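You operate a simulated robot arm through the tools that you are given. There is no shell and no other tool. Be economical: measure what you need, move in short steps, check, and stop when the job is done.

Carry out the task below with a simulated robot arm. There is one attempt and no reset: what you move stays moved.

TASK
Take the grey plate from the top of the steel bench and put it on top of the grey bracket there. Count the brass rings on the top of the steel bench, then put as many of the brass bushes from the top of the steel bench on the black plate. The order is free.
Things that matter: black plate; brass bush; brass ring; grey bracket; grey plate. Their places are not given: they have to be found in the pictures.

The check looks at the end state, three seconds after you hand in, the way a careful person would. Anything else that was tipped, shoved, dropped, spilled or broken makes it a failure.

THE ROBOT
A 6-joint arm with a two-finger gripper, fixed in place. Base frame: the origin is at the foot of the arm, x ahead of it, y to its left, z up; the work surface is at about z = 900. Readings come in mm, degrees, newtons and seconds.
With the tool pointing down near the work surface it reaches from about 140 to 680 mm from the base axis. Its first joint turns from -66.0 to 66.0 degrees. Payload 2.45 kg.
Tool frame: the origin (TCP) lies between the finger pads and is the grasp point; the fingertips stand 30 mm ahead of it; z points along the fingers, y is the line along which they close. The gripper opens to 106 mm. The gripper's body begins 79 mm behind the TCP.
Orientation is that of the tool frame in the base frame, as a unit quaternion [w, x, y, z]. With the fingers straight down and closing along the base's y, the tool's x points along the base's -x, its y along +y and its z along -z.

THE INTERFACE
- The arm moves only by the tool play_rows. Its argument "plan" is one flat list of numbers, 7 for each row, row after row: the turn, a rotation vector about the base's x, y, z in degrees, then the shift along the base's x, y, z in mm, then the finger opening in mm, from 0 to 106. In form: [ax, ay, az, x, y, z, grip, ax, ay, az, x, y, z, grip, ...]. A call has 1 to 8 rows; each row is the pose to reach, as a shift and turn from the pose commanded when the call began. A row lasts 0.2 s, in which the tool goes at most 50 mm and 8.6 degrees; a call with a longer step from one row to the next is refused whole, and so is a gripper value outside its range. A pose out of reach is approached as far as the arm can. The call stops where the force on the tool passes 40 N (or 10 N more than at its start, if that is more) or the arm is blocked; 0.2 s more then pass. Each finger travels about 153 mm/s and halts on what it meets, pressing with about 25 N; the grip force reading is that of the motor and also rises with nothing between the fingers. The clock runs only during rows and for 0.2 s after the last one: add rows that repeat a pose to give the fingers time. It gives the time, the measured TCP pose, the force on the tool (base axes), the opening and the grip force at its end, in the units of the frame above (readings bear some noise), with the torque about the TCP (base axes, N m) and any sound that the robot's microphone picked up.
- Cameras (640 x 400 px; columns grow to the right, rows downward): "scene" is fixed at [65.6, 435.8, 1385.1]; the picture's right is [-0.57, -0.82, 0.00], its down [-0.61, 0.42, -0.67] and it looks along [0.55, -0.39, -0.74] (base axes); focal length 309 px, centre (320, 200). "wrist" rides on the gripper at [76, -2, -106] in the tool frame; the picture's right is [0.02, 1.00, 0.00], its down [-0.78, 0.02, -0.62] and it looks along [-0.62, 0.01, 0.78] (tool axes); focal length 247 px, centre (320, 200).
- get_image(camera): a new picture of that camera. No time passes.
- pixel_to_xyz(camera, pixels): for up to 12 pixels [column, row] of the newest picture of that camera ("zoom" is the newest enlarged one), the place [x, y, z] in the base frame of the surface seen there, good to about 3 mm. No time passes.
- inspect(camera, box): a new picture of the part [left, top, right, bottom] of that camera's present view, enlarged. No time passes.
- close_job(): hands the job in; it is judged then, once.

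Work in short steps. Measure before you move; look again where a grasp or a placing could have gone wrong, and mend it. You have 80 turns and 34 pictures in all, those below and enlarged ones among them. Open the gripper and draw the arm clear of the work before you hand the job in, unless the task says otherwise; then end with one line.

The tools are called after "Emit:" by a JSON object that holds its "fn" and its "kwargs". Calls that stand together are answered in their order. play_rows: Moves the arm, as the interface text tells. Its arguments: {"type":"object","properties":{"plan":{"type":"array","items":{"type":"number"}}},"required":["plan"]} The other tools are called the same way: get_image (camera) takes a picture; pixel_to_xyz (camera, pixels) gives the place of the surface under pixels of a picture; inspect (camera, box) takes an enlarged picture of a part of a camera's view; close_job () hands the job in.

At the start:

```text
time_s: 0.0
eef_pos: [323.8, 87.9, 1121.2]
tool_rot: [0.001, 0.0, 1.0, -0.001]
wrist_force: [0.5, -0.7, 0.5]
wrist_torque: [-0.01, -0.02, -0.03]
opening: 105.7
grip_force: 0.1
```

scene: 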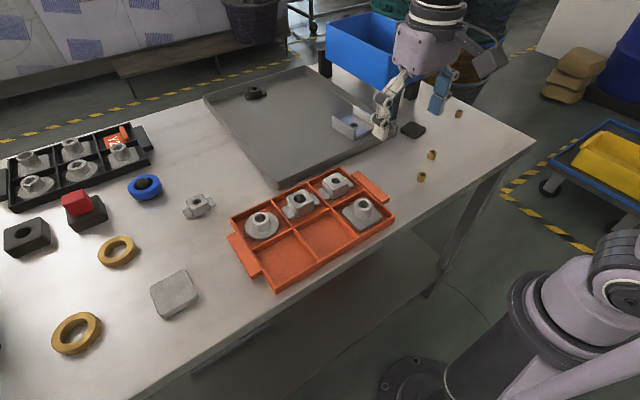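
wrist: 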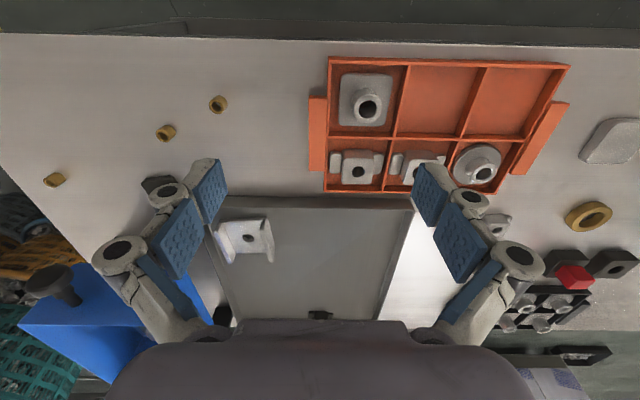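

I see grey plate near scene (174,293), two rings at (117,251) and (77,333), three bushes near (430,155), and a bracket near (350,125). I'll enlarge the regions to verify.

Emit:
{"fn": "inspect", "kwargs": {"camera": "scene", "box": [310, 70, 490, 190]}}

Emit:
{"fn": "inspect", "kwargs": {"camera": "scene", "box": [0, 110, 240, 370]}}

Emit:
{"fn": "pixel_to_xyz", "kwargs": {"camera": "scene", "pixels": [[174, 283], [152, 290], [187, 271], [198, 297], [163, 318], [413, 130], [458, 113], [431, 155], [421, 176], [350, 125], [180, 340], [300, 130]]}}

```text
3.33 times, centred on (400, 130) of scene
```

zoom: 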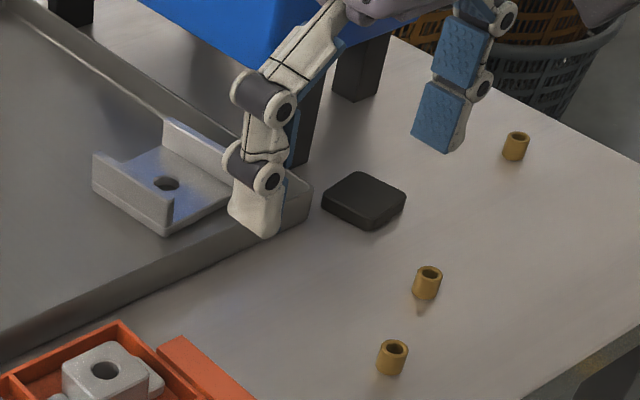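

```text
1.54 times, centred on (120, 240) of scene
```

zoom: 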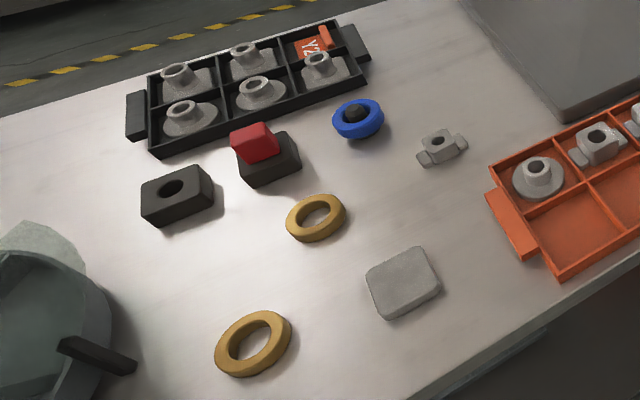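

```text
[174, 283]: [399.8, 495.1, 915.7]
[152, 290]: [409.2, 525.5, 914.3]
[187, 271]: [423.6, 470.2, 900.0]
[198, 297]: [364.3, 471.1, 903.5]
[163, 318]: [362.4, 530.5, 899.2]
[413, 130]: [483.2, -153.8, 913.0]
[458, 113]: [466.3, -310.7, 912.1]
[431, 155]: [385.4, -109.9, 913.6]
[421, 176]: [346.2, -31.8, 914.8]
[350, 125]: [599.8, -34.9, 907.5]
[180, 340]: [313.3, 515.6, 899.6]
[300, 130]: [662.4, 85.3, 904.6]
```

The left side of the bench is cut off in the scene picture, so I'll move the arm over there with the wrist camera to look for more rings and see the plate closely.

Emit:
{"fn": "play_rows", "kwargs": {"plan": [0, 0, 0, 0, 43, 0, 106, 0, 0, 0, 0, 86, 0, 106, 0, 0, 0, 0, 129, 0, 106, 0, 0, 0, 0, 172, 0, 106, 0, 0, 0, 0, 215, 0, 106, 0, 0, 0, 0, 258, 0, 106, 0, 0, 0, 0, 300, 0, 106, 0, 0, 0, 0, 340, 0, 106]}}

Emit:
{"fn": "get_image", "kwargs": {"camera": "wrist"}}

Emit:
{"fn": "get_image", "kwargs": {"camera": "scene"}}

```text
time_s: 1.8
eef_pos: [323.0, 427.5, 1121.5]
tool_rot: [0.001, 0.0, 1.0, 0.0]
wrist_force: [0.5, 0.5, -0.6]
wrist_torque: [-0.02, 0.0, -0.03]
opening: 106.0
grip_force: 0.0
```

```text
29 pictures are left
```

wrist: 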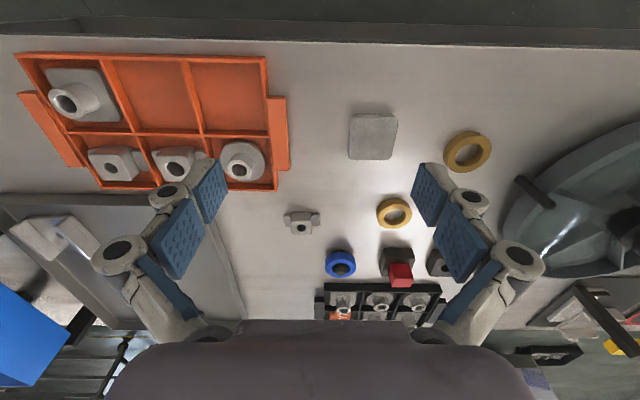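

```text
28 pictures are left
```

scene: 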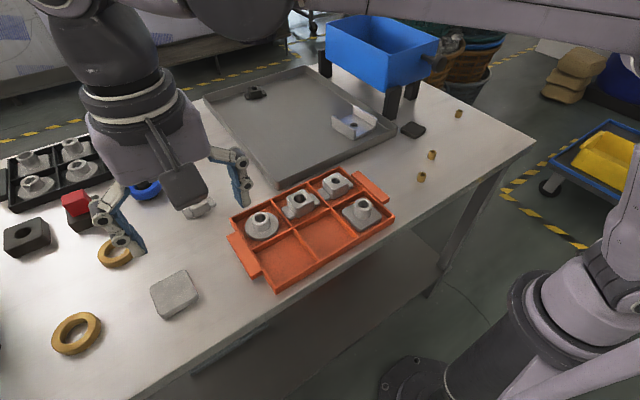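

Two rings are visible so far, at wrist (467,152) and (394,212). I'll enlarge the right side of this view, and measure the plate and eared grey part.

Emit:
{"fn": "inspect", "kwargs": {"camera": "wrist", "box": [330, 90, 640, 320]}}

Emit:
{"fn": "pixel_to_xyz", "kwargs": {"camera": "wrist", "pixels": [[372, 130], [351, 117], [395, 117], [392, 157], [350, 157], [560, 60], [625, 60], [610, 200], [590, 285], [300, 215], [350, 175], [640, 110]]}}

```text
1.74 times, centred on (485, 205) of wrist
```

zoom: 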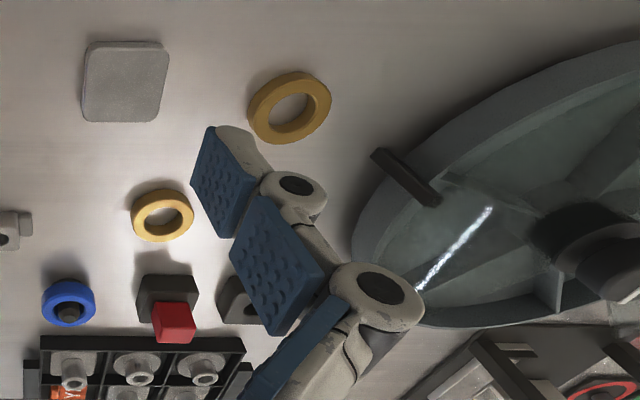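

```text
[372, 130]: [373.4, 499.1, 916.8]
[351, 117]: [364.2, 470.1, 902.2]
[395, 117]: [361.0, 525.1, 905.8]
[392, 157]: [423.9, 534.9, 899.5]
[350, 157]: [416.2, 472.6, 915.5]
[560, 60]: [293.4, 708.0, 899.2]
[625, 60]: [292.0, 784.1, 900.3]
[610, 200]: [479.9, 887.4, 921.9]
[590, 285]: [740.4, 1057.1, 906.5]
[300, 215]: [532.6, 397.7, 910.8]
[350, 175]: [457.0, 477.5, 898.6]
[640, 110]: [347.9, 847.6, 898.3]
```

The plate is near (391,500), top z about 915. Next I turn the tool left and rise to look past the teal machine for hidden rings.

Emit:
{"fn": "play_rows", "kwargs": {"plan": [0, 0, 8, 0, 5, 15, 106, 0, 0, 16, 0, 10, 30, 106, 0, 0, 24, 0, 15, 45, 106, 0, 0, 32, 0, 20, 60, 106, 0, 0, 40, 0, 30, 80, 106, 0, 0, 48, 0, 40, 90, 106, 0, 0, 56, 0, 40, 90, 106]}}

Emit:
{"fn": "get_image", "kwargs": {"camera": "wrist"}}

```text
time_s: 3.4
eef_pos: [318.5, 459.2, 1196.1]
tool_rot: [0.001, -0.463, 0.886, 0.001]
wrist_force: [0.7, 0.0, 0.2]
wrist_torque: [-0.02, 0.02, 0.04]
opening: 105.7
grip_force: 0.0
out of reach, approached as far as the arm can: row 6, 7
```

```text
26 pictures are left
```

wrist: 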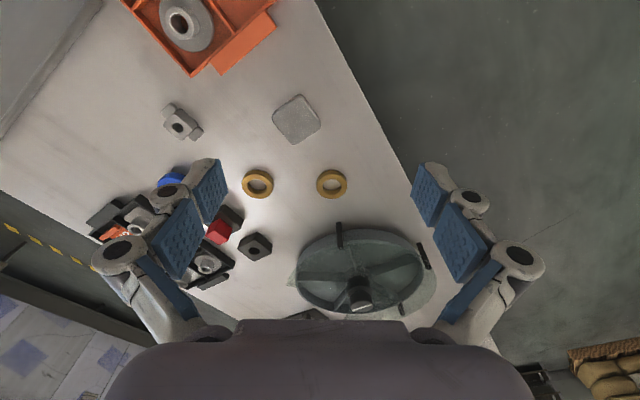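

Beyond the teal machine something is hidden by the gripper body; I'll tilt the tool up to see the far end of the bench.

Emit:
{"fn": "play_rows", "kwargs": {"plan": [6.6, -4.5, 0, 0, -10, 0, 106, 13.2, -9, 0, 0, -20, 0, 106, 19.8, -13.5, 0, 0, -30, 0, 106, 26.4, -18, 0, 0, -40, 0, 106]}}

Emit:
{"fn": "get_image", "kwargs": {"camera": "wrist"}}

```text
time_s: 4.4
eef_pos: [386.0, 506.4, 1226.5]
tool_rot: [0.236, -0.452, 0.851, 0.125]
wrist_force: [1.2, -0.4, -0.3]
wrist_torque: [0.0, 0.02, 0.01]
opening: 106.2
grip_force: 0.0
out of reach, approached as far as the arm can: row 2, 3, 4
```

```text
25 pictures are left
```

wrist: 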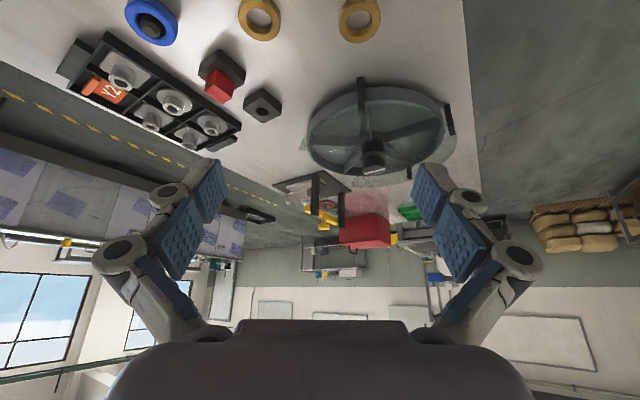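

The bench ends just past the machine. I'll enlarge the area around it.

Emit:
{"fn": "inspect", "kwargs": {"camera": "wrist", "box": [220, 60, 500, 260]}}

```text
2.00 times, centred on (360, 160) of wrist
```

zoom: 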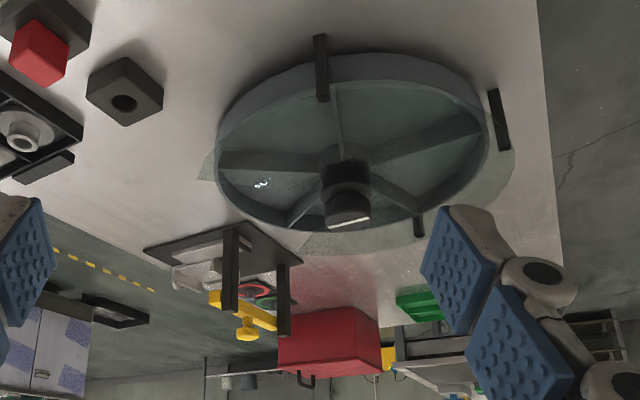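

No other ring there. Now a clear look at the bracket region with the scene camera.

Emit:
{"fn": "inspect", "kwargs": {"camera": "scene", "box": [310, 90, 430, 165]}}

Emit:
{"fn": "pixel_to_xyz", "kwargs": {"camera": "zoom", "pixels": [[117, 140], [152, 185], [225, 240], [230, 185], [200, 120], [290, 170], [350, 180], [350, 210], [170, 145], [60, 250], [545, 180], [320, 245]]}}

```text
5.33 times, centred on (370, 128) of scene
```

zoom: 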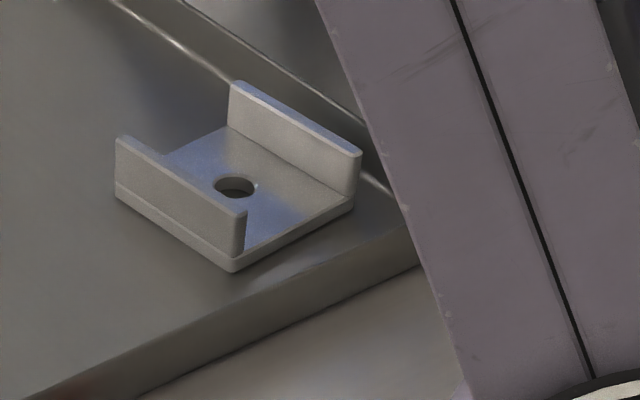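

```text
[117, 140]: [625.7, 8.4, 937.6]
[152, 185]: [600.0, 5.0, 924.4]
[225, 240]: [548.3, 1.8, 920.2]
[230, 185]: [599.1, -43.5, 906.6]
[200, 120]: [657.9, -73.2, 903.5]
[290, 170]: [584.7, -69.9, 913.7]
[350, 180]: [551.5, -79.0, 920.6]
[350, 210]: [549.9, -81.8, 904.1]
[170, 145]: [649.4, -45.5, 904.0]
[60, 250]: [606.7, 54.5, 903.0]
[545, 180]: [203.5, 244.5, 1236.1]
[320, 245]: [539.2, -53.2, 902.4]
```

The bracket is a U channel: walls along x near y≈3 and y≈-78, about z 937 high, x 550–635. Now undo the tilt and lower back over the plate for precise measurement.

Emit:
{"fn": "play_rows", "kwargs": {"plan": [-6.6, 4.5, 0, 0, 0, -10, 106, -13.2, 9, 0, 0, 0, -20, 106, -19.8, 13.5, 0, 0, 0, -30, 106, -26.4, 18, 0, 0, 0, -50, 106, -26.4, 18, 0, 0, 0, -90, 106]}}

```text
time_s: 5.6
eef_pos: [372.3, 485.9, 1123.7]
tool_rot: [0.0, -0.469, 0.883, 0.0]
wrist_force: [-0.1, -0.2, 0.8]
wrist_torque: [0.0, 0.06, -0.01]
opening: 106.0
grip_force: 0.1
out of reach, approached as far as the arm can: row 2, 3, 4, 5
```

Vertical again at yaw 56°. I turn to 90° (fingers closing along base x) and come lower, short of the plate, to view it.

Emit:
{"fn": "play_rows", "kwargs": {"plan": [0, 0, 7, 0, -10, -15, 106, 0, 0, 14, 5, -20, -30, 106, 0, 0, 21, 10, -30, -45, 106, 0, 0, 28, 15, -40, -60, 106, 0, 0, 34, 20, -46, -74, 106]}}

Emit:
{"fn": "get_image", "kwargs": {"camera": "wrist"}}

```text
time_s: 6.8
eef_pos: [392.5, 442.6, 1047.6]
tool_rot: [0.0, 0.707, -0.707, -0.001]
wrist_force: [-0.6, 0.2, 0.0]
wrist_torque: [-0.01, -0.01, 0.05]
opening: 105.7
grip_force: 0.1
```

```text
22 pictures are left
```

wrist: 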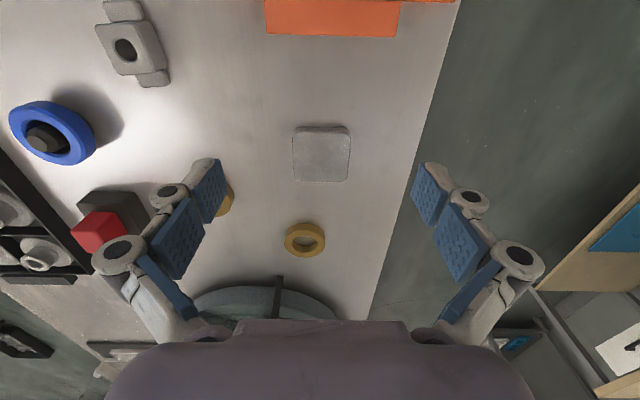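

The plate shows at wrist (322,154), nearly aligned. I enlarge it to get its edges.

Emit:
{"fn": "inspect", "kwargs": {"camera": "wrist", "box": [272, 114, 372, 194]}}

Emit:
{"fn": "pixel_to_xyz", "kwargs": {"camera": "wrist", "pixels": [[296, 155], [347, 155], [296, 140], [347, 140], [296, 170], [346, 170], [322, 130], [322, 178], [335, 130], [309, 130], [290, 155], [353, 155]]}}

```text
5.00 times, centred on (322, 154) of wrist
```

zoom: 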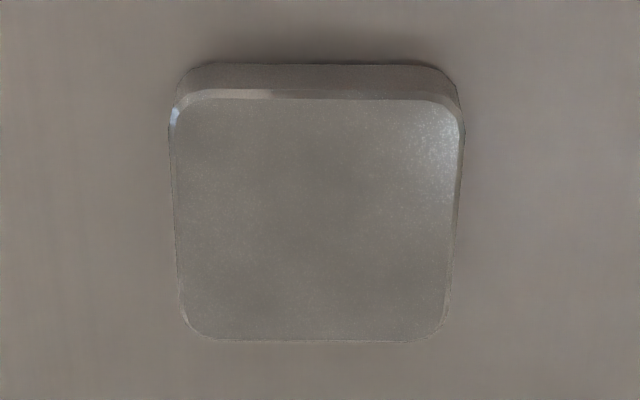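

```text
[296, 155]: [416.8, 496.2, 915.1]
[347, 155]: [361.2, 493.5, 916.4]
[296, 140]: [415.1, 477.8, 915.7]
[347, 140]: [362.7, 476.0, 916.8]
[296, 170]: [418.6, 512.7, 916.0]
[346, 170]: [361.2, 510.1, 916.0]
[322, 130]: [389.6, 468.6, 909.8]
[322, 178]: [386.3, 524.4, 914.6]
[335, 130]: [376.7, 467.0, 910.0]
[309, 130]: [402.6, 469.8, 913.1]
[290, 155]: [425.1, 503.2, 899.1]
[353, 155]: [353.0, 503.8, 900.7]
```

Plate centre ≈ (389.5, 498), about 57 mm square, top 916. I move over it and descend to TCP z≈934 (tips 4 mm off the bench).

Emit:
{"fn": "play_rows", "kwargs": {"plan": [0, 0, 0, -1, 28, -10, 106, 0, 0, 0, -3, 55.4, -20, 106, 0, 0, 0, -3, 55.4, -60, 106, 0, 0, 0, -3, 55.4, -95, 106, 0, 0, 0, -3, 55.4, -113.6, 106, 0, 0, 0, -3, 55.4, -113.6, 106]}}

```text
time_s: 8.2
eef_pos: [388.9, 497.9, 934.1]
tool_rot: [0.0, -0.707, 0.708, 0.0]
wrist_force: [-0.6, 0.0, 0.3]
wrist_torque: [0.01, -0.01, 0.05]
opening: 105.8
grip_force: 0.0
```

At (389,498,934), aligned. Close the fingers on the plate.

Emit:
{"fn": "play_rows", "kwargs": {"plan": [0, 0, 0, 0, 0, 0, 80, 0, 0, 0, 0, 0, 0, 60, 0, 0, 0, 0, 0, 0, 45, 0, 0, 0, 0, 0, 0, 45]}}

```text
time_s: 9.2
eef_pos: [389.1, 496.6, 933.4]
tool_rot: [0.001, -0.707, 0.708, 0.001]
wrist_force: [0.7, 0.5, 2.9]
wrist_torque: [-0.03, -0.1, 0.01]
opening: 61.4
grip_force: 24.9
```

Plate held (opening 61.4, grip 24.9 N). Lift straight up, then begin moving to the bracket while turning to −90° so the camera side stays away from the blue bin.

Emit:
{"fn": "play_rows", "kwargs": {"plan": [0, 0, 0, 0, 0, 25, 45, 0, 0, 0, 0, 0, 70, 45, 0, 0, 0, 0, 0, 115, 45, 0, 0, -8, 5, -30, 125, 45, 0, 0, -16, 10, -60, 135, 45, 0, 0, -24, 15, -90, 140, 45, 0, 0, -32, 20, -120, 140, 45, 0, 0, -40, 25, -150, 140, 45]}}

Emit:
{"fn": "play_rows", "kwargs": {"plan": [0, 0, -8, 10, -35, 0, 45, 0, 0, -16, 20, -70, 0, 45, 0, 0, -24, 30, -105, 0, 45, 0, 0, -32, 40, -140, 0, 45, 0, 0, -40, 50, -175, 0, 45, 0, 0, -48, 60, -210, 0, 45, 0, 0, -56, 70, -245, 0, 45, 0, 0, -64, 80, -280, 0, 45]}}

```text
time_s: 11.0
eef_pos: [412.1, 347.5, 1074.6]
tool_rot: [0.0, -0.421, 0.907, 0.001]
wrist_force: [0.5, 0.8, 0.4]
wrist_torque: [0.01, 0.02, 0.0]
opening: 44.9
grip_force: 0.0
```

```text
time_s: 12.8
eef_pos: [497.8, 66.8, 1072.5]
tool_rot: [0.001, 0.124, 0.992, 0.0]
wrist_force: [0.2, 0.4, 0.4]
wrist_torque: [0.06, 0.02, 0.01]
opening: 45.2
grip_force: 0.1
```

The opening fell to 45 with no grip force: the plate slipped out. I look where it went.

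Emit:
{"fn": "get_image", "kwargs": {"camera": "scene"}}

```text
20 pictures are left
```

scene: 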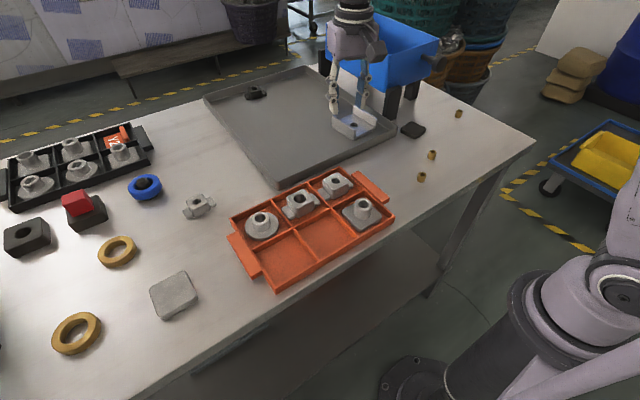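

The plate is still at its original place (174,293), so it slipped during lift without harm. Before going back, I measure the bracket from here.

Emit:
{"fn": "get_image", "kwargs": {"camera": "wrist"}}

```text
19 pictures are left
```

wrist: 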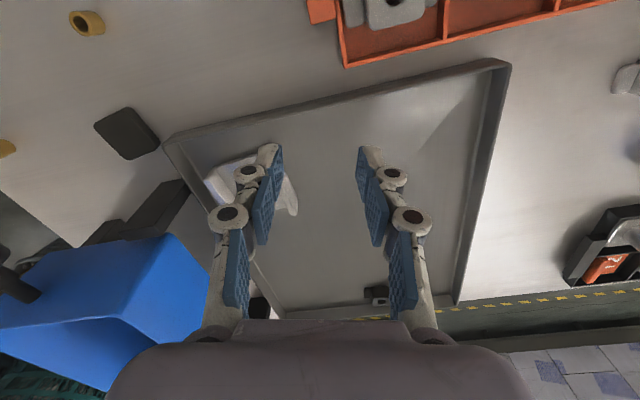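

The finger hides the bracket here; later. Return to above the plate, at yaw 0, for a second grasp.

Emit:
{"fn": "play_rows", "kwargs": {"plan": [0, 0, 2, -13, 46, 0, 106, 0, 0, 4, -26, 92, 0, 106, 0, 0, 6, -39, 138, 0, 106, 0, 0, 8, -52, 184, 0, 106, 0, 0, 10, -65, 230, 0, 106, 0, 0, 12, -80, 276, 0, 106, 0, 0, 13, -100, 320, -10, 106, 0, 0, 14, -130, 365, -20, 106]}}

Emit:
{"fn": "play_rows", "kwargs": {"plan": [0, 0, 0, 0, 30, 0, 106, 0, 0, 0, 0, 65, 0, 106, 0, 0, 0, 0, 65, 0, 106]}}

Emit:
{"fn": "get_image", "kwargs": {"camera": "wrist"}}

Emit:
{"fn": "pixel_to_xyz", "kwargs": {"camera": "wrist", "pixels": [[320, 160], [300, 150], [340, 150], [300, 170], [340, 170], [320, 140], [320, 180]]}}

```text
refused: row 8 steps farther than a row can; nothing moved
```

```text
time_s: 13.6
eef_pos: [497.0, 133.4, 1075.2]
tool_rot: [0.001, 0.123, 0.992, 0.0]
wrist_force: [-0.2, 0.6, 0.5]
wrist_torque: [-0.01, 0.0, 0.02]
opening: 105.9
grip_force: 0.0
```

```text
18 pictures are left
```

wrist: 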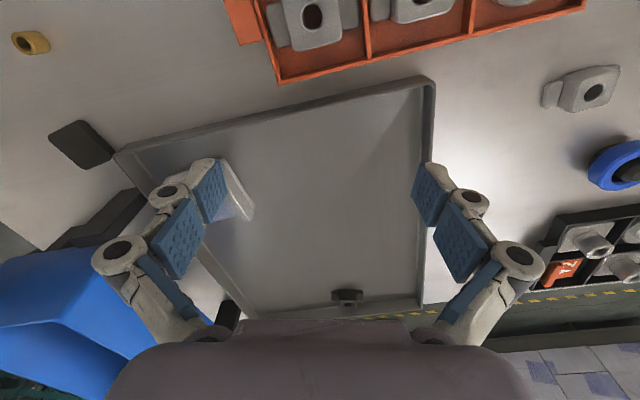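

```text
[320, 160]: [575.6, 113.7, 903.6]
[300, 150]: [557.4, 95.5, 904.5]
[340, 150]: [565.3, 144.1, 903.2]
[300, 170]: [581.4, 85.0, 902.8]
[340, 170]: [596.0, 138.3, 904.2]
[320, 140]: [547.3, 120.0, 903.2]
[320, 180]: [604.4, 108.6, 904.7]
```

One row was too long and was refused; I'm at (497,133). I resend with shorter steps.

Emit:
{"fn": "play_rows", "kwargs": {"plan": [0, 0, 2, -16, 41, 0, 106, 0, 0, 4, -32, 82, 0, 106, 0, 0, 6, -48, 123, 0, 106, 0, 0, 8, -64, 164, 0, 106, 0, 0, 10, -80, 205, 0, 106, 0, 0, 12, -96, 246, 0, 106, 0, 0, 13, -112, 282, -10, 106, 0, 0, 14.1, -127, 312, -20, 106]}}

Emit:
{"fn": "get_image", "kwargs": {"camera": "wrist"}}

```text
time_s: 15.4
eef_pos: [367.0, 447.0, 1051.5]
tool_rot: [0.001, 0.001, 1.0, 0.0]
wrist_force: [0.4, 1.1, 0.1]
wrist_torque: [-0.01, 0.0, -0.02]
opening: 106.2
grip_force: 0.1
```

```text
17 pictures are left
```

wrist: 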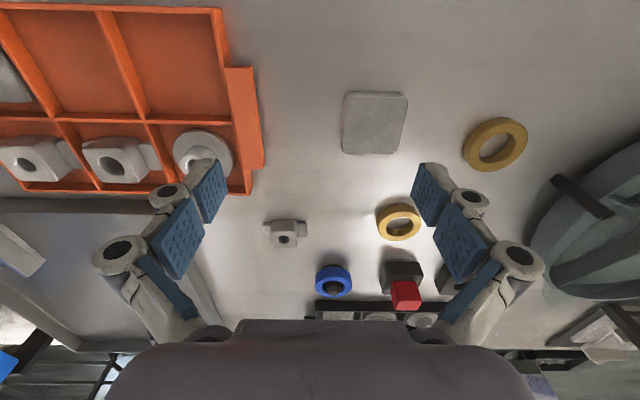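

The plate shows at wrist (375,123). I measure its corners and edges.

Emit:
{"fn": "pixel_to_xyz", "kwargs": {"camera": "wrist", "pixels": [[346, 110], [345, 145], [405, 115], [399, 147], [355, 97], [395, 99], [355, 151], [390, 151], [375, 123], [375, 97], [375, 151]]}}

```text
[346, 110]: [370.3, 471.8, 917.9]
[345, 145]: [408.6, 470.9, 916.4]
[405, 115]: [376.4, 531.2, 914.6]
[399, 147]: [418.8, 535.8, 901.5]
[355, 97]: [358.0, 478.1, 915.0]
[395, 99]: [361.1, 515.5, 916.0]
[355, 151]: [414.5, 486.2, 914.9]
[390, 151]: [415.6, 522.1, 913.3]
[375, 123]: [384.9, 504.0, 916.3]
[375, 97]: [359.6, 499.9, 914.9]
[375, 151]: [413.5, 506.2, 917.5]
```

Plate centre ≈ (388,500), yaw≈0. Descend with yaw 0, slightly lower than before (TCP 931), and close.

Emit:
{"fn": "play_rows", "kwargs": {"plan": [0, 0, 0, 10, 26, -10, 106, 0, 0, 0, 21, 53, -20, 106, 0, 0, 0, 21, 53, -60, 106, 0, 0, 0, 21, 53, -100, 106, 0, 0, 0, 21, 53, -115, 106, 0, 0, 0, 21, 53, -120.5, 106, 0, 0, 0, 21, 53, -120.5, 106]}}

Emit:
{"fn": "play_rows", "kwargs": {"plan": [0, 0, 0, 0, 0, 0, 80, 0, 0, 0, 0, 0, 0, 60, 0, 0, 0, 0, 0, 0, 30, 0, 0, 0, 0, 0, 0, 0, 0, 0, 0, 0, 0, 0, 0, 0, 0, 0, 0, 0, 0, 0]}}

```text
time_s: 17.0
eef_pos: [390.7, 498.4, 932.9]
tool_rot: [0.001, 0.0, 1.0, 0.0]
wrist_force: [0.0, -0.8, 0.4]
wrist_torque: [-0.03, -0.02, -0.05]
opening: 105.8
grip_force: 0.1
```

```text
time_s: 18.4
eef_pos: [389.5, 499.0, 934.7]
tool_rot: [0.001, 0.001, 1.0, -0.001]
wrist_force: [0.4, -0.2, 1.2]
wrist_torque: [0.02, 0.04, 0.01]
opening: 61.7
grip_force: 25.0
```

Gripped at 61.7 mm. I lift slowly by 20 mm to see whether it holds.

Emit:
{"fn": "play_rows", "kwargs": {"plan": [0, 0, 0, 0, 0, 2, 0, 0, 0, 0, 0, 0, 5, 0, 0, 0, 0, 0, 0, 9, 0, 0, 0, 0, 0, 0, 14, 0, 0, 0, 0, 0, 0, 20, 0]}}

```text
time_s: 19.6
eef_pos: [389.7, 498.3, 953.3]
tool_rot: [0.001, 0.0, 1.0, 0.0]
wrist_force: [0.3, 0.6, -2.0]
wrist_torque: [-0.02, 0.02, -0.01]
opening: 61.6
grip_force: 25.1
```

It holds (opening 61.6). Lift further at moderate speed.

Emit:
{"fn": "play_rows", "kwargs": {"plan": [0, 0, 0, 0, 0, 12, 0, 0, 0, 0, 0, 0, 26, 0, 0, 0, 0, 0, 0, 42, 0, 0, 0, 0, 0, 0, 58, 0, 0, 0, 0, 0, 0, 74, 0, 0, 0, 0, 0, 0, 90, 0, 0, 0, 0, 0, 0, 104, 0, 0, 0, 0, 0, 0, 112, 0]}}

```text
time_s: 21.4
eef_pos: [388.5, 498.9, 1063.0]
tool_rot: [0.001, -0.001, 1.0, -0.001]
wrist_force: [-0.1, 0.2, -1.1]
wrist_torque: [0.02, 0.03, 0.03]
opening: 61.3
grip_force: 24.6
```

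Holding. Move towards the bracket while turning to −90°, in two calls.

Emit:
{"fn": "play_rows", "kwargs": {"plan": [0, 0, -5.6, 12.7, -28.7, 0, 0, 0, 0, -11.2, 25.4, -57.4, 0, 0, 0, 0, -16.8, 38.1, -86.1, 0, 0, 0, 0, -22.4, 50.8, -114.8, 0, 0, 0, 0, -28, 63.5, -143.5, 0, 0, 0, 0, -33.6, 76.2, -172.2, 0, 0, 0, 0, -39.2, 88.9, -200.9, 0, 0, 0, 0, -44.8, 101.6, -229.6, 0, 0]}}

Emit:
{"fn": "play_rows", "kwargs": {"plan": [0, 0, -5.6, 12.7, -28.7, 0, 0, 0, 0, -11.2, 25.4, -57.4, 0, 0, 0, 0, -16.8, 38.1, -86.1, 0, 0, 0, 0, -22.4, 50.8, -114.8, 0, 0, 0, 0, -28, 63.5, -143.5, 0, 0, 0, 0, -33.6, 76.2, -172.2, 0, 0, 0, 0, -39.2, 88.9, -200.9, 0, 0, 0, 0, -45.2, 101.6, -229.6, 0, 0]}}

Emit:
{"fn": "get_image", "kwargs": {"camera": "wrist"}}

```text
time_s: 23.2
eef_pos: [489.4, 268.9, 1065.0]
tool_rot: [0.001, 0.382, 0.924, 0.0]
wrist_force: [0.1, -1.0, -2.3]
wrist_torque: [0.05, 0.02, -0.01]
opening: 61.7
grip_force: 24.5
```

```text
time_s: 25.0
eef_pos: [593.0, 35.9, 1066.3]
tool_rot: [0.001, 0.708, 0.706, 0.0]
wrist_force: [1.0, 0.2, -2.4]
wrist_torque: [0.0, 0.02, -0.01]
opening: 61.3
grip_force: 24.8
```

```text
16 pictures are left
```

wrist: 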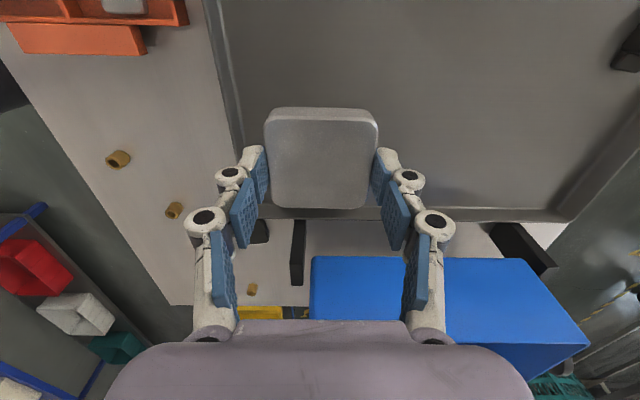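

The held plate hides the bracket here; check it with the scene camera.

Emit:
{"fn": "inspect", "kwargs": {"camera": "scene", "box": [300, 70, 430, 165]}}

```text
4.21 times, centred on (365, 118) of scene
```

zoom: 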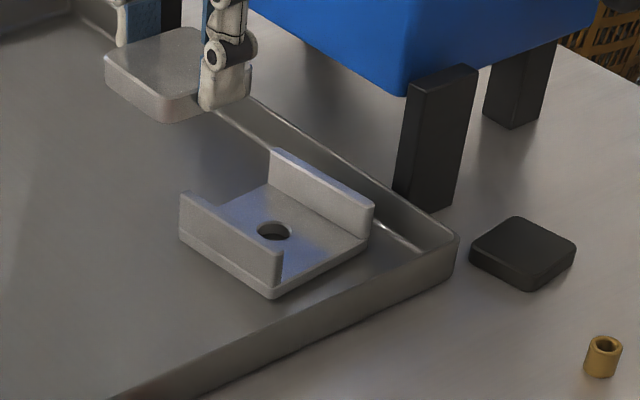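

Bracket clearly visible. I measure wall and base points.

Emit:
{"fn": "pixel_to_xyz", "kwargs": {"camera": "zoom", "pixels": [[186, 197], [275, 252], [200, 225], [260, 268], [278, 156], [369, 210], [285, 180], [355, 222], [275, 292], [364, 238], [270, 192], [300, 264]]}}

```text
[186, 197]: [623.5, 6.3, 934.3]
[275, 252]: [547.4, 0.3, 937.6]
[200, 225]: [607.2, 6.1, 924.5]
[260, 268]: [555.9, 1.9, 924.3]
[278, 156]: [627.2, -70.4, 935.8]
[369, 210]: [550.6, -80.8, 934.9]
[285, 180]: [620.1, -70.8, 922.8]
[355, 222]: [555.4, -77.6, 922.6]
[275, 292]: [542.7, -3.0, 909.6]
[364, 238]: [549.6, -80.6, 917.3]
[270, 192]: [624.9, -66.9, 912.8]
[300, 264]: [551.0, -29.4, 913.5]
```

Bracket: walls' inner gap ≈72 mm, centre ≈(588,−38), yaw ≈+5°, base top ≈912.5. I check the held plate's offset in the wrist view and the tray rim position.

Emit:
{"fn": "pixel_to_xyz", "kwargs": {"camera": "wrist", "pixels": [[320, 128], [320, 205], [320, 112], [275, 160], [370, 160]]}}

Emit:
{"fn": "pixel_to_xyz", "kwargs": {"camera": "zoom", "pixels": [[300, 318], [420, 262], [455, 240], [330, 345], [275, 232], [430, 200], [500, 245], [545, 240], [225, 60], [150, 70]]}}

```text
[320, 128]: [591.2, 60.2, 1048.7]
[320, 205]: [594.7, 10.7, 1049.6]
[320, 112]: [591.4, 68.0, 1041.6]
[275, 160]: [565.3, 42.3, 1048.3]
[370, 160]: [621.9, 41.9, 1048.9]
```

```text
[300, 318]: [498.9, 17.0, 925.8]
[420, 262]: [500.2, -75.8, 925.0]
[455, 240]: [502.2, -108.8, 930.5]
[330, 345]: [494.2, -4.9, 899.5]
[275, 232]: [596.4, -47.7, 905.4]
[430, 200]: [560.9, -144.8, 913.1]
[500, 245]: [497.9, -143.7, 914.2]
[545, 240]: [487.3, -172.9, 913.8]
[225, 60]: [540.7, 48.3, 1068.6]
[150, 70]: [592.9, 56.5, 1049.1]
```

Held plate centre is (593,38.5), bottom ≈1033. I move it by (−5,−76.5), turn +5°, and go down to ~20 mm above wall tops, then look.

Emit:
{"fn": "play_rows", "kwargs": {"plan": [0, 0, 2, -1, -20, 0, 0, 0, 0, 4, -3, -45, 0, 0, 0, 0, 5, -5, -66, 0, 0, 0, 0, 5, -5, -76.5, -15, 0, 0, 0, 5, -5, -76.5, -40, 0, 0, 0, 5, -5, -76.5, -65, 0, 0, 0, 5, -5, -76.5, -78, 0, 0, 0, 5, -5, -76.5, -78, 0]}}

Emit:
{"fn": "inspect", "kwargs": {"camera": "scene", "box": [310, 80, 410, 150]}}

```text
time_s: 26.8
eef_pos: [588.2, -38.9, 988.1]
tool_rot: [0.001, 0.676, 0.737, -0.001]
wrist_force: [0.9, 0.5, -2.1]
wrist_torque: [0.02, 0.02, -0.01]
opening: 61.5
grip_force: 24.3
```

```text
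5.71 times, centred on (360, 115) of scene
```

zoom: 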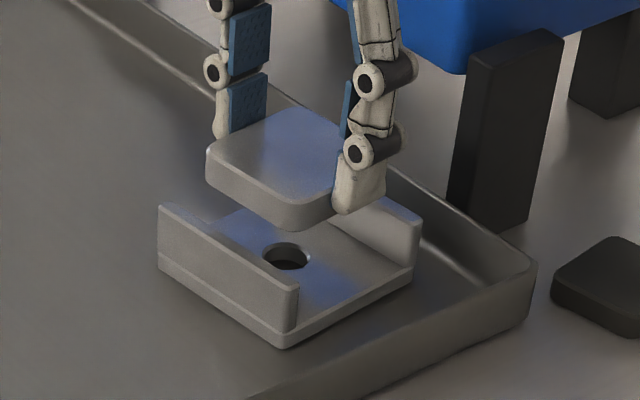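

Parallel and above the channel. I measure plate faces against walls for lateral centring.

Emit:
{"fn": "pixel_to_xyz", "kwargs": {"camera": "zoom", "pixels": [[220, 175], [250, 195], [275, 212], [180, 235], [220, 260], [270, 295], [360, 200], [395, 225], [410, 245], [270, 150], [310, 215], [380, 280]]}}

```text
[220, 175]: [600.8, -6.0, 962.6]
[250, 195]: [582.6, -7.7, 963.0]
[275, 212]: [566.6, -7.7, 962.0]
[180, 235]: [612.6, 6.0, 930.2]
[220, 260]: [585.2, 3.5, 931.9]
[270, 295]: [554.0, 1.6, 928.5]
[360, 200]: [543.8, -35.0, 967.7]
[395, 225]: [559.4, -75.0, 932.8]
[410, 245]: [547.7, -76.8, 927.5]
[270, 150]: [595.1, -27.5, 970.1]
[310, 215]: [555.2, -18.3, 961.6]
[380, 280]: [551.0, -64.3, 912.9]
```

Plate sits centred: faces −7 and ≈−68, walls' inner faces ≈−1.5 and −73. Lower slowly by 41 mm.

Emit:
{"fn": "play_rows", "kwargs": {"plan": [0, 0, 0, 0, 0, -10, 0, 0, 0, 0, 0, 0, -20, 0, 0, 0, 0, 0, 0, -30, 0, 0, 0, 0, 0, 0, -36, 0, 0, 0, 0, 0, 0, -39, 0, 0, 0, 0, 0, 0, -41, 0]}}

```text
time_s: 28.2
eef_pos: [585.7, -36.8, 948.1]
tool_rot: [0.001, 0.676, 0.737, -0.001]
wrist_force: [0.7, -0.4, 15.4]
wrist_torque: [-0.03, 0.04, -0.01]
opening: 61.6
grip_force: 25.2
```

Contact (15 N up): the plate rests on the bracket. Open a little, then rise.

Emit:
{"fn": "play_rows", "kwargs": {"plan": [0, 0, 0, 0, 0, 0, 66, 0, 0, 0, 0, 0, 0, 74, 0, 0, 0, 0, 0, 0, 76, 0, 0, 0, 0, 0, 15, 76, 0, 0, 0, 0, 0, 40, 76, 0, 0, 0, 0, 0, 80, 76, 0, 0, 0, 0, 0, 120, 76]}}

Emit:
{"fn": "inspect", "kwargs": {"camera": "scene", "box": [310, 70, 480, 190]}}

Emit:
{"fn": "get_image", "kwargs": {"camera": "wrist"}}

```text
time_s: 29.8
eef_pos: [584.9, -36.5, 1065.3]
tool_rot: [0.001, 0.676, 0.737, 0.0]
wrist_force: [-0.8, 0.4, 0.0]
wrist_torque: [0.0, -0.02, 0.0]
opening: 76.2
grip_force: 0.1
```

```text
3.33 times, centred on (395, 130) of scene
```

zoom: 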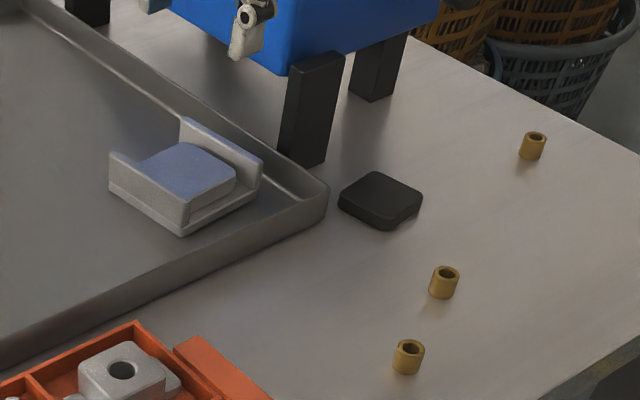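

```text
12 pictures are left
```

wrist: 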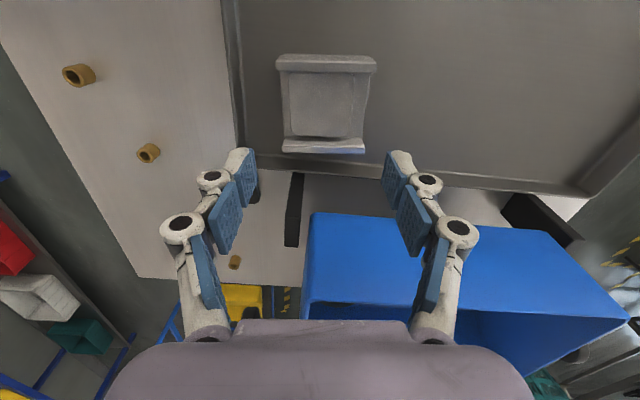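

The plate lies neatly inside the bracket. Now go to the bushes, turning back to yaw 0, and measure the black plate and bin meanwhile.

Emit:
{"fn": "pixel_to_xyz", "kwargs": {"camera": "zoom", "pixels": [[340, 190], [375, 175], [420, 200], [390, 226], [380, 198], [275, 70], [345, 45], [310, 160], [444, 270], [408, 345]]}}

Emit:
{"fn": "play_rows", "kwargs": {"plan": [0, 0, 8, -25, 0, 0, 76, 0, 0, 16, -50, 0, 0, 76, 0, 0, 24, -75, 0, 0, 76, 0, 0, 32, -100, 0, 0, 76, 0, 0, 40, -125, -10, 0, 76, 0, 0, 48, -150, -20, 0, 76, 0, 0, 56, -175, -30, 0, 76, 0, 0, 64, -200, -40, 0, 76]}}

Emit:
{"fn": "play_rows", "kwargs": {"plan": [0, 0, 7, -10, -5, -10, 76, 0, 0, 14, -20, -10, -20, 76, 0, 0, 20.9, -30, -10, -30, 76]}}

Emit:
{"fn": "get_image", "kwargs": {"camera": "wrist"}}

```text
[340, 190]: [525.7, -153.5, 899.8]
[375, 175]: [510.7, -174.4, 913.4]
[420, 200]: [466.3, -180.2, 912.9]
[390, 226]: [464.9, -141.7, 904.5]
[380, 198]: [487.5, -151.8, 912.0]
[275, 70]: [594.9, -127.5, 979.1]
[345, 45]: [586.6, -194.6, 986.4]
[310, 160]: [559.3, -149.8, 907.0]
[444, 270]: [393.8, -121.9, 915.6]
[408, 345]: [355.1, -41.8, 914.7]
```

```text
time_s: 31.6
eef_pos: [386.2, -79.8, 1064.6]
tool_rot: [0.001, 0.181, 0.984, 0.001]
wrist_force: [-0.2, -0.6, 0.3]
wrist_torque: [0.02, 0.01, 0.02]
opening: 76.0
grip_force: 0.0
```

```text
time_s: 32.4
eef_pos: [355.3, -88.7, 1036.2]
tool_rot: [0.001, 0.0, 1.0, 0.0]
wrist_force: [-0.1, -0.7, 1.2]
wrist_torque: [0.0, -0.03, 0.02]
opening: 76.1
grip_force: 0.0
```

```text
11 pictures are left
```

wrist: 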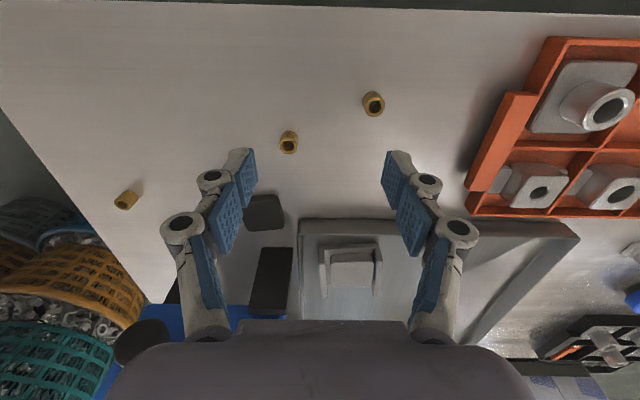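

Bushes at wrist (289,142), (373,103), (126,199); black plate (264,212). I measure with enlargement.

Emit:
{"fn": "inspect", "kwargs": {"camera": "wrist", "box": [230, 80, 410, 240]}}

Emit:
{"fn": "pixel_to_xyz", "kwargs": {"camera": "wrist", "pixels": [[289, 134], [281, 145], [297, 145], [289, 151], [373, 95], [365, 106], [382, 106], [373, 112], [252, 197], [282, 198], [285, 228], [265, 212]]}}

```text
2.50 times, centred on (320, 160) of wrist
```

zoom: 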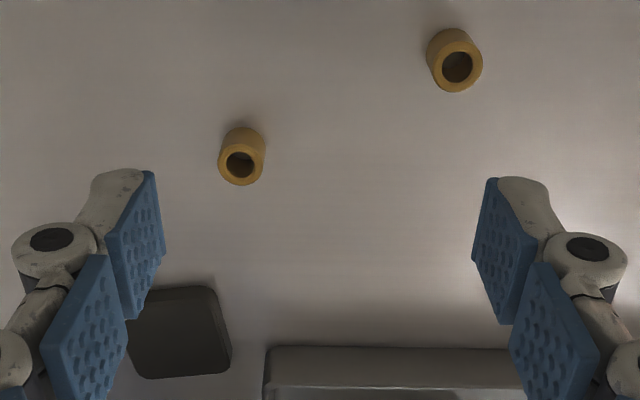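

```text
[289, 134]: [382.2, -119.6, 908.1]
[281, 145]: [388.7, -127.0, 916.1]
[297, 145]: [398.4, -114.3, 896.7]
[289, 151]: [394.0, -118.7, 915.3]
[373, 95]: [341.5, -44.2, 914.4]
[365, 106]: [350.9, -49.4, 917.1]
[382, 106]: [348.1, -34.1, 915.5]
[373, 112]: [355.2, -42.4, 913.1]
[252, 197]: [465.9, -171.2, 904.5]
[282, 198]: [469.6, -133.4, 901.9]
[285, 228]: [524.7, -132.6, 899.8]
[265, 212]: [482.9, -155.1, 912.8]
```

Bush A ≈(390.5,−120), B ≈(351.5,−41), tops ≈916; black plate centre ≈(487,−154). Go over A with the fingers straddling it along y and descend.

Emit:
{"fn": "play_rows", "kwargs": {"plan": [0, 0, 0, 17, -15, -15, 60, 0, 0, 0, 35.2, -31.3, -30, 60, 0, 0, 0, 35.2, -31.3, -65, 60, 0, 0, 0, 35.2, -31.3, -92, 60, 0, 0, 0, 35.2, -31.3, -103.5, 60, 0, 0, 0, 35.2, -31.3, -103.5, 60]}}

Emit:
{"fn": "play_rows", "kwargs": {"plan": [0, 0, 0, 0, 0, 0, 40, 0, 0, 0, 0, 0, 0, 25, 0, 0, 0, 0, 0, 0, 10, 0, 0, 0, 0, 0, 0, 0, 0, 0, 0, 0, 0, 0, 0]}}

```text
time_s: 33.8
eef_pos: [391.9, -120.4, 933.2]
tool_rot: [0.0, 0.001, 1.0, 0.0]
wrist_force: [-0.2, 0.1, -0.3]
wrist_torque: [0.02, 0.02, 0.01]
opening: 59.7
grip_force: 0.1
```

```text
time_s: 35.0
eef_pos: [392.4, -120.4, 933.1]
tool_rot: [0.001, 0.001, 1.0, 0.0]
wrist_force: [0.4, -0.6, 0.5]
wrist_torque: [-0.01, 0.01, 0.0]
opening: 16.5
grip_force: 24.7
```

Bush A is held at 16.5 mm. Lift slowly.

Emit:
{"fn": "play_rows", "kwargs": {"plan": [0, 0, 0, 0, 0, 3, 0, 0, 0, 0, 0, 0, 8, 0, 0, 0, 0, 0, 0, 18, 0, 0, 0, 0, 0, 0, 32, 0, 0, 0, 0, 0, 0, 48, 0, 0, 0, 0, 0, 0, 60, 0]}}

Emit:
{"fn": "inspect", "kwargs": {"camera": "scene", "box": [375, 95, 475, 165]}}

```text
time_s: 36.4
eef_pos: [392.7, -118.3, 992.3]
tool_rot: [0.002, 0.001, 1.0, 0.0]
wrist_force: [0.0, 0.1, 0.0]
wrist_torque: [0.01, 0.06, -0.03]
opening: 16.5
grip_force: 25.3
```

```text
5.71 times, centred on (425, 130) of scene
```

zoom: 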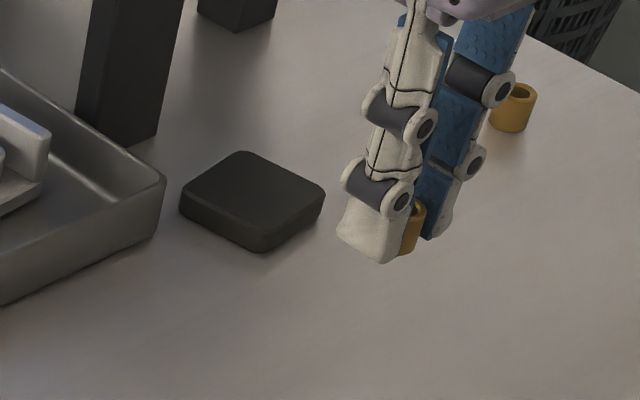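

Bush held; black plate top visible. I measure its top corners.

Emit:
{"fn": "pixel_to_xyz", "kwargs": {"camera": "zoom", "pixels": [[245, 157], [316, 189], [261, 231], [190, 194], [253, 193], [283, 172], [292, 210], [225, 214], [215, 174], [185, 210]]}}

```text
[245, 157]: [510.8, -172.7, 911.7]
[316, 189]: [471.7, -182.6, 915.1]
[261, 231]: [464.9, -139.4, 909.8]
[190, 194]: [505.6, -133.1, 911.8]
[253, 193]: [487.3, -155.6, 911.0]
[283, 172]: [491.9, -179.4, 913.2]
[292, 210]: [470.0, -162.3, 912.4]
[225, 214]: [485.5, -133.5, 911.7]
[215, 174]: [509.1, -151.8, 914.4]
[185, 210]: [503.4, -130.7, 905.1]
```

Black plate centre ≈(489,−157), about 48×44 mm, yaw ≈10°. Bush A goes to (501,−165.5), leaving room diagonally for the second. Move over and lower.

Emit:
{"fn": "play_rows", "kwargs": {"plan": [0, 0, 0, 30, -12, 0, 0, 0, 0, 0, 60, -25, 0, 0, 0, 0, 0, 90, -38, 0, 0, 0, 0, 0, 109, -45.5, 0, 0, 0, 0, 0, 109, -45.5, -20, 0, 0, 0, 0, 109, -45.5, -36, 0, 0, 0, 0, 109, -45.5, -42, 0, 0, 0, 0, 109, -45.5, -45, 0]}}

Emit:
{"fn": "inspect", "kwargs": {"camera": "scene", "box": [375, 95, 475, 165]}}

```text
time_s: 38.2
eef_pos: [499.1, -164.0, 948.2]
tool_rot: [0.001, 0.001, 1.0, 0.0]
wrist_force: [-0.1, 0.0, -0.5]
wrist_torque: [-0.03, -0.03, -0.01]
opening: 16.6
grip_force: 25.6
```

```text
5.71 times, centred on (425, 130) of scene
```

zoom: 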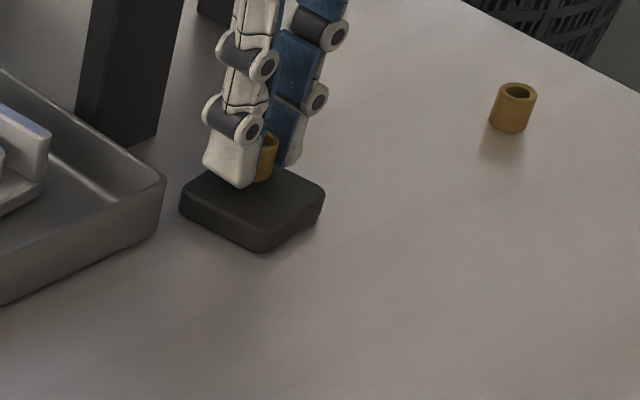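

The bush is just above the plate's far part. Lower in 1 mm steps until contact is felt.

Emit:
{"fn": "play_rows", "kwargs": {"plan": [0, 0, 0, 0, 0, -1, 0, 0, 0, 0, 0, 0, -2, 0]}}

```text
time_s: 38.8
eef_pos: [499.3, -163.3, 946.6]
tool_rot: [0.001, 0.0, 1.0, 0.0]
wrist_force: [0.5, -0.7, 0.1]
wrist_torque: [-0.03, -0.01, 0.05]
opening: 16.4
grip_force: 25.9
```

No contact yet; continue down a little.

Emit:
{"fn": "play_rows", "kwargs": {"plan": [0, 0, 0, 0, 0, -0.7, 0, 0, 0, 0, 0, 0, -1.4, 0]}}

```text
time_s: 39.4
eef_pos: [499.0, -165.6, 946.0]
tool_rot: [0.001, 0.001, 1.0, 0.0]
wrist_force: [0.3, -0.2, 9.2]
wrist_torque: [0.03, -0.02, -0.01]
opening: 16.7
grip_force: 24.9
```

Contact (9 N). Release gently and rise.

Emit:
{"fn": "play_rows", "kwargs": {"plan": [0, 0, 0, 0, 0, 0, 22, 0, 0, 0, 0, 0, 0, 32, 0, 0, 0, 0, 0, 0, 36, 0, 0, 0, 0, 0, 12, 36, 0, 0, 0, 0, 0, 40, 36, 0, 0, 0, 0, 0, 70, 36]}}

Emit:
{"fn": "inspect", "kwargs": {"camera": "scene", "box": [375, 95, 475, 165]}}

```text
time_s: 40.8
eef_pos: [500.9, -163.4, 1011.4]
tool_rot: [0.001, 0.001, 1.0, 0.0]
wrist_force: [0.0, -0.2, 0.9]
wrist_torque: [0.01, -0.04, 0.0]
opening: 36.3
grip_force: 0.1
```

```text
5.71 times, centred on (425, 130) of scene
```

zoom: 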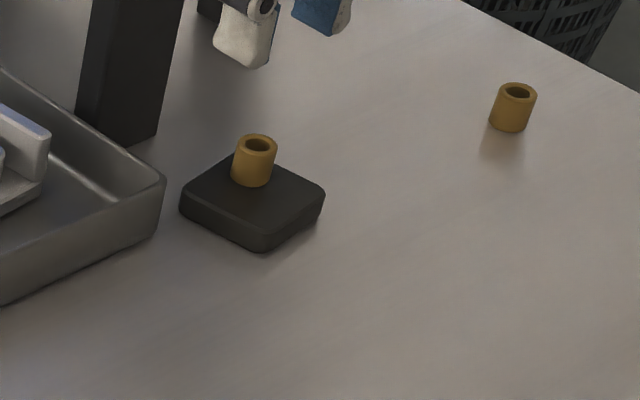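

Bush A stands on the plate. Now go to bush B at (351.5,−41) and descend.

Emit:
{"fn": "pixel_to_xyz", "kwargs": {"camera": "zoom", "pixels": [[258, 137], [258, 153], [240, 145], [275, 147], [252, 165]]}}

Emit:
{"fn": "play_rows", "kwargs": {"plan": [0, 0, 0, -30, 25, 10, 60, 0, 0, 0, -60, 50, 10, 60, 0, 0, 0, -90, 75, 10, 60, 0, 0, 0, -120, 100, 5, 60, 0, 0, 0, -148.5, 124.5, 0, 60, 0, 0, 0, -148.5, 124.5, -35, 60, 0, 0, 0, -148.5, 124.5, -65, 60, 0, 0, 0, -148.5, 124.5, -65, 60]}}

Emit:
{"fn": "get_image", "kwargs": {"camera": "wrist"}}

```text
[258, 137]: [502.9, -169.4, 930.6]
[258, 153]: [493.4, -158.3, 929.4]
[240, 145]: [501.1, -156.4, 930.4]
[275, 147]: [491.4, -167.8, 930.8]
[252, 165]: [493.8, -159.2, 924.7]
```

```text
time_s: 42.6
eef_pos: [353.6, -40.6, 950.7]
tool_rot: [0.0, 0.001, 1.0, 0.0]
wrist_force: [-0.1, -0.1, -0.7]
wrist_torque: [0.04, -0.01, 0.0]
opening: 59.8
grip_force: 0.0
```

```text
6 pictures are left
```

wrist: 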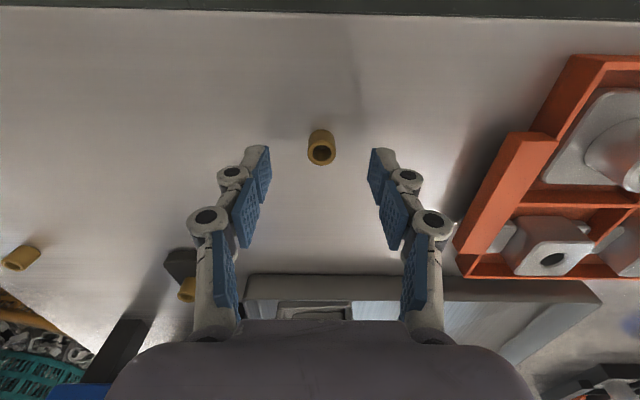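

Bush B is centred between the fingers at wrist (321,150). Descend 17 mm and close.

Emit:
{"fn": "play_rows", "kwargs": {"plan": [0, 0, 0, 0, 0, -10, 60, 0, 0, 0, 0, 0, -16.5, 60, 0, 0, 0, 0, 0, -16.5, 40, 0, 0, 0, 0, 0, -16.5, 25, 0, 0, 0, 0, 0, -16.5, 10, 0, 0, 0, 0, 0, -16.5, 0, 0, 0, 0, 0, 0, -16.5, 0]}}

Emit:
{"fn": "play_rows", "kwargs": {"plan": [0, 0, 0, 0, 0, 3, 0, 0, 0, 0, 0, 0, 8, 0, 0, 0, 0, 0, 0, 18, 0, 0, 0, 0, 0, 0, 32, 0, 0, 0, 0, 0, 0, 48, 0, 0, 0, 0, 0, 0, 60, 0, 0, 0, 0, 0, 0, 75, 0]}}

```text
time_s: 44.2
eef_pos: [353.4, -40.6, 934.4]
tool_rot: [0.001, 0.002, 1.0, -0.001]
wrist_force: [-1.0, 0.2, 0.7]
wrist_torque: [-0.01, -0.03, -0.02]
opening: 16.7
grip_force: 25.3
```

```text
time_s: 45.8
eef_pos: [351.0, -42.2, 1007.3]
tool_rot: [0.001, 0.001, 1.0, -0.001]
wrist_force: [0.1, 0.1, -0.1]
wrist_torque: [-0.01, 0.0, 0.0]
opening: 16.7
grip_force: 25.4
```

Bush B held. Target (478,−147), with the tool turned −36° so the fingers close perpendicular to the line toward bush A (498,−163), giving ~6 mm clearance.

Emit:
{"fn": "play_rows", "kwargs": {"plan": [0, 0, -7.2, 30, -25, 0, 0, 0, 0, -14.4, 60, -50, 0, 0, 0, 0, -21.6, 90, -76, 0, 0, 0, 0, -28.8, 115, -97, 0, 0, 0, 0, -36, 126, -106, 0, 0, 0, 0, -36, 126, -106, -20, 0, 0, 0, -36, 126, -106, -36, 0, 0, 0, -36, 126, -106, -36, 0]}}

Emit:
{"fn": "inspect", "kwargs": {"camera": "scene", "box": [375, 95, 475, 165]}}

```text
time_s: 47.6
eef_pos: [475.9, -145.4, 972.3]
tool_rot: [0.002, 0.31, 0.951, 0.0]
wrist_force: [0.9, -0.5, -0.6]
wrist_torque: [0.01, -0.01, 0.01]
opening: 16.4
grip_force: 25.1
```

```text
5.71 times, centred on (425, 130) of scene
```

zoom: 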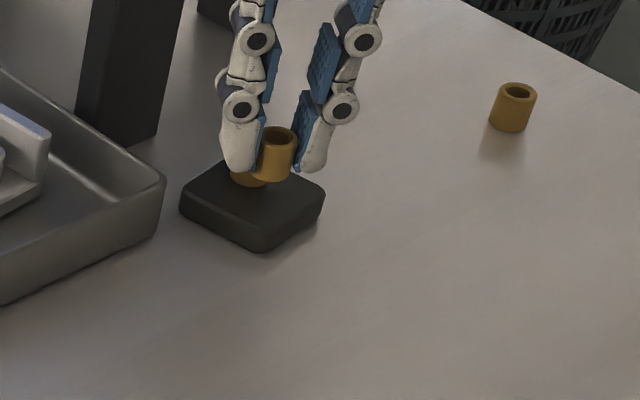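

I check the held bush's position from its top rim before lowering.

Emit:
{"fn": "pixel_to_xyz", "kwargs": {"camera": "zoom", "pixels": [[279, 128], [277, 145], [265, 137], [295, 138], [274, 165], [285, 165]]}}

```text
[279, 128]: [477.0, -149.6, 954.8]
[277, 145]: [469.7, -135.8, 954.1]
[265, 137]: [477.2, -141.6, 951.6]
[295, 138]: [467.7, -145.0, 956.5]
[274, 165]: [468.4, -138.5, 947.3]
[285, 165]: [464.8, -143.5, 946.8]
```

Held bush centre ≈(474,−143.5); correct by (+3.5,−3) and lower to just above contact.

Emit:
{"fn": "play_rows", "kwargs": {"plan": [0, 0, 0, 3.5, -3, 0, 0, 0, 0, 0, 3.5, -3, -12, 0, 0, 0, 0, 3.5, -3, -21, 0, 0, 0, 0, 3.5, -3, -25.5, 0, 0, 0, 0, 3.5, -3, -26.5, 0]}}

Emit:
{"fn": "play_rows", "kwargs": {"plan": [0, 0, 0, 0, 0, -0.6, 0, 0, 0, 0, 0, 0, -1.2, 0]}}

```text
time_s: 48.8
eef_pos: [481.5, -149.0, 945.5]
tool_rot: [0.0, 0.31, 0.951, -0.002]
wrist_force: [-2.9, 0.0, 16.7]
wrist_torque: [0.07, 0.06, 0.01]
opening: 16.8
grip_force: 24.9
```

```text
time_s: 49.4
eef_pos: [481.7, -149.3, 943.8]
tool_rot: [0.002, 0.31, 0.951, 0.0]
wrist_force: [-1.9, -4.4, 16.8]
wrist_torque: [-0.21, 0.15, 0.0]
opening: 16.6
grip_force: 24.9
```

In contact (17 N). Ease up 1 mm, release gently and rise.

Emit:
{"fn": "play_rows", "kwargs": {"plan": [0, 0, 0, 0, 0, 1, 0, 0, 0, 0, 0, 0, 1, 21, 0, 0, 0, 0, 0, 1, 28, 0, 0, 0, 0, 0, 1, 28, 0, 0, 0, 0, 0, 12, 28, 0, 0, 0, 0, 0, 40, 28, 0, 0, 0, 0, 0, 80, 28, 0, 0, 0, 0, 0, 120, 28]}}

Emit:
{"fn": "inspect", "kwargs": {"camera": "scene", "box": [375, 95, 475, 165]}}

```text
time_s: 51.2
eef_pos: [482.2, -150.4, 1066.9]
tool_rot: [0.001, 0.31, 0.951, 0.0]
wrist_force: [-0.4, 0.2, 0.0]
wrist_torque: [0.0, 0.01, 0.0]
opening: 27.8
grip_force: 0.0
```

```text
5.71 times, centred on (425, 130) of scene
```

zoom: 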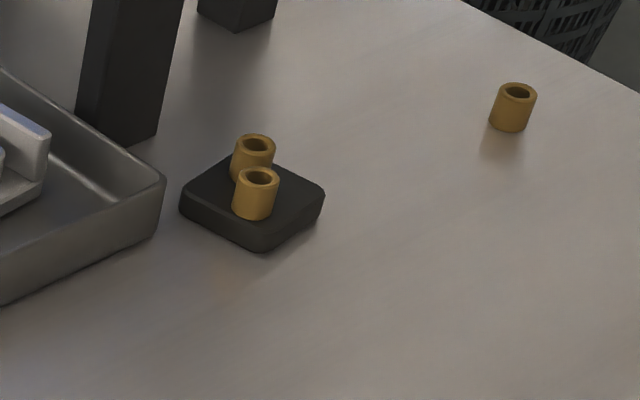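

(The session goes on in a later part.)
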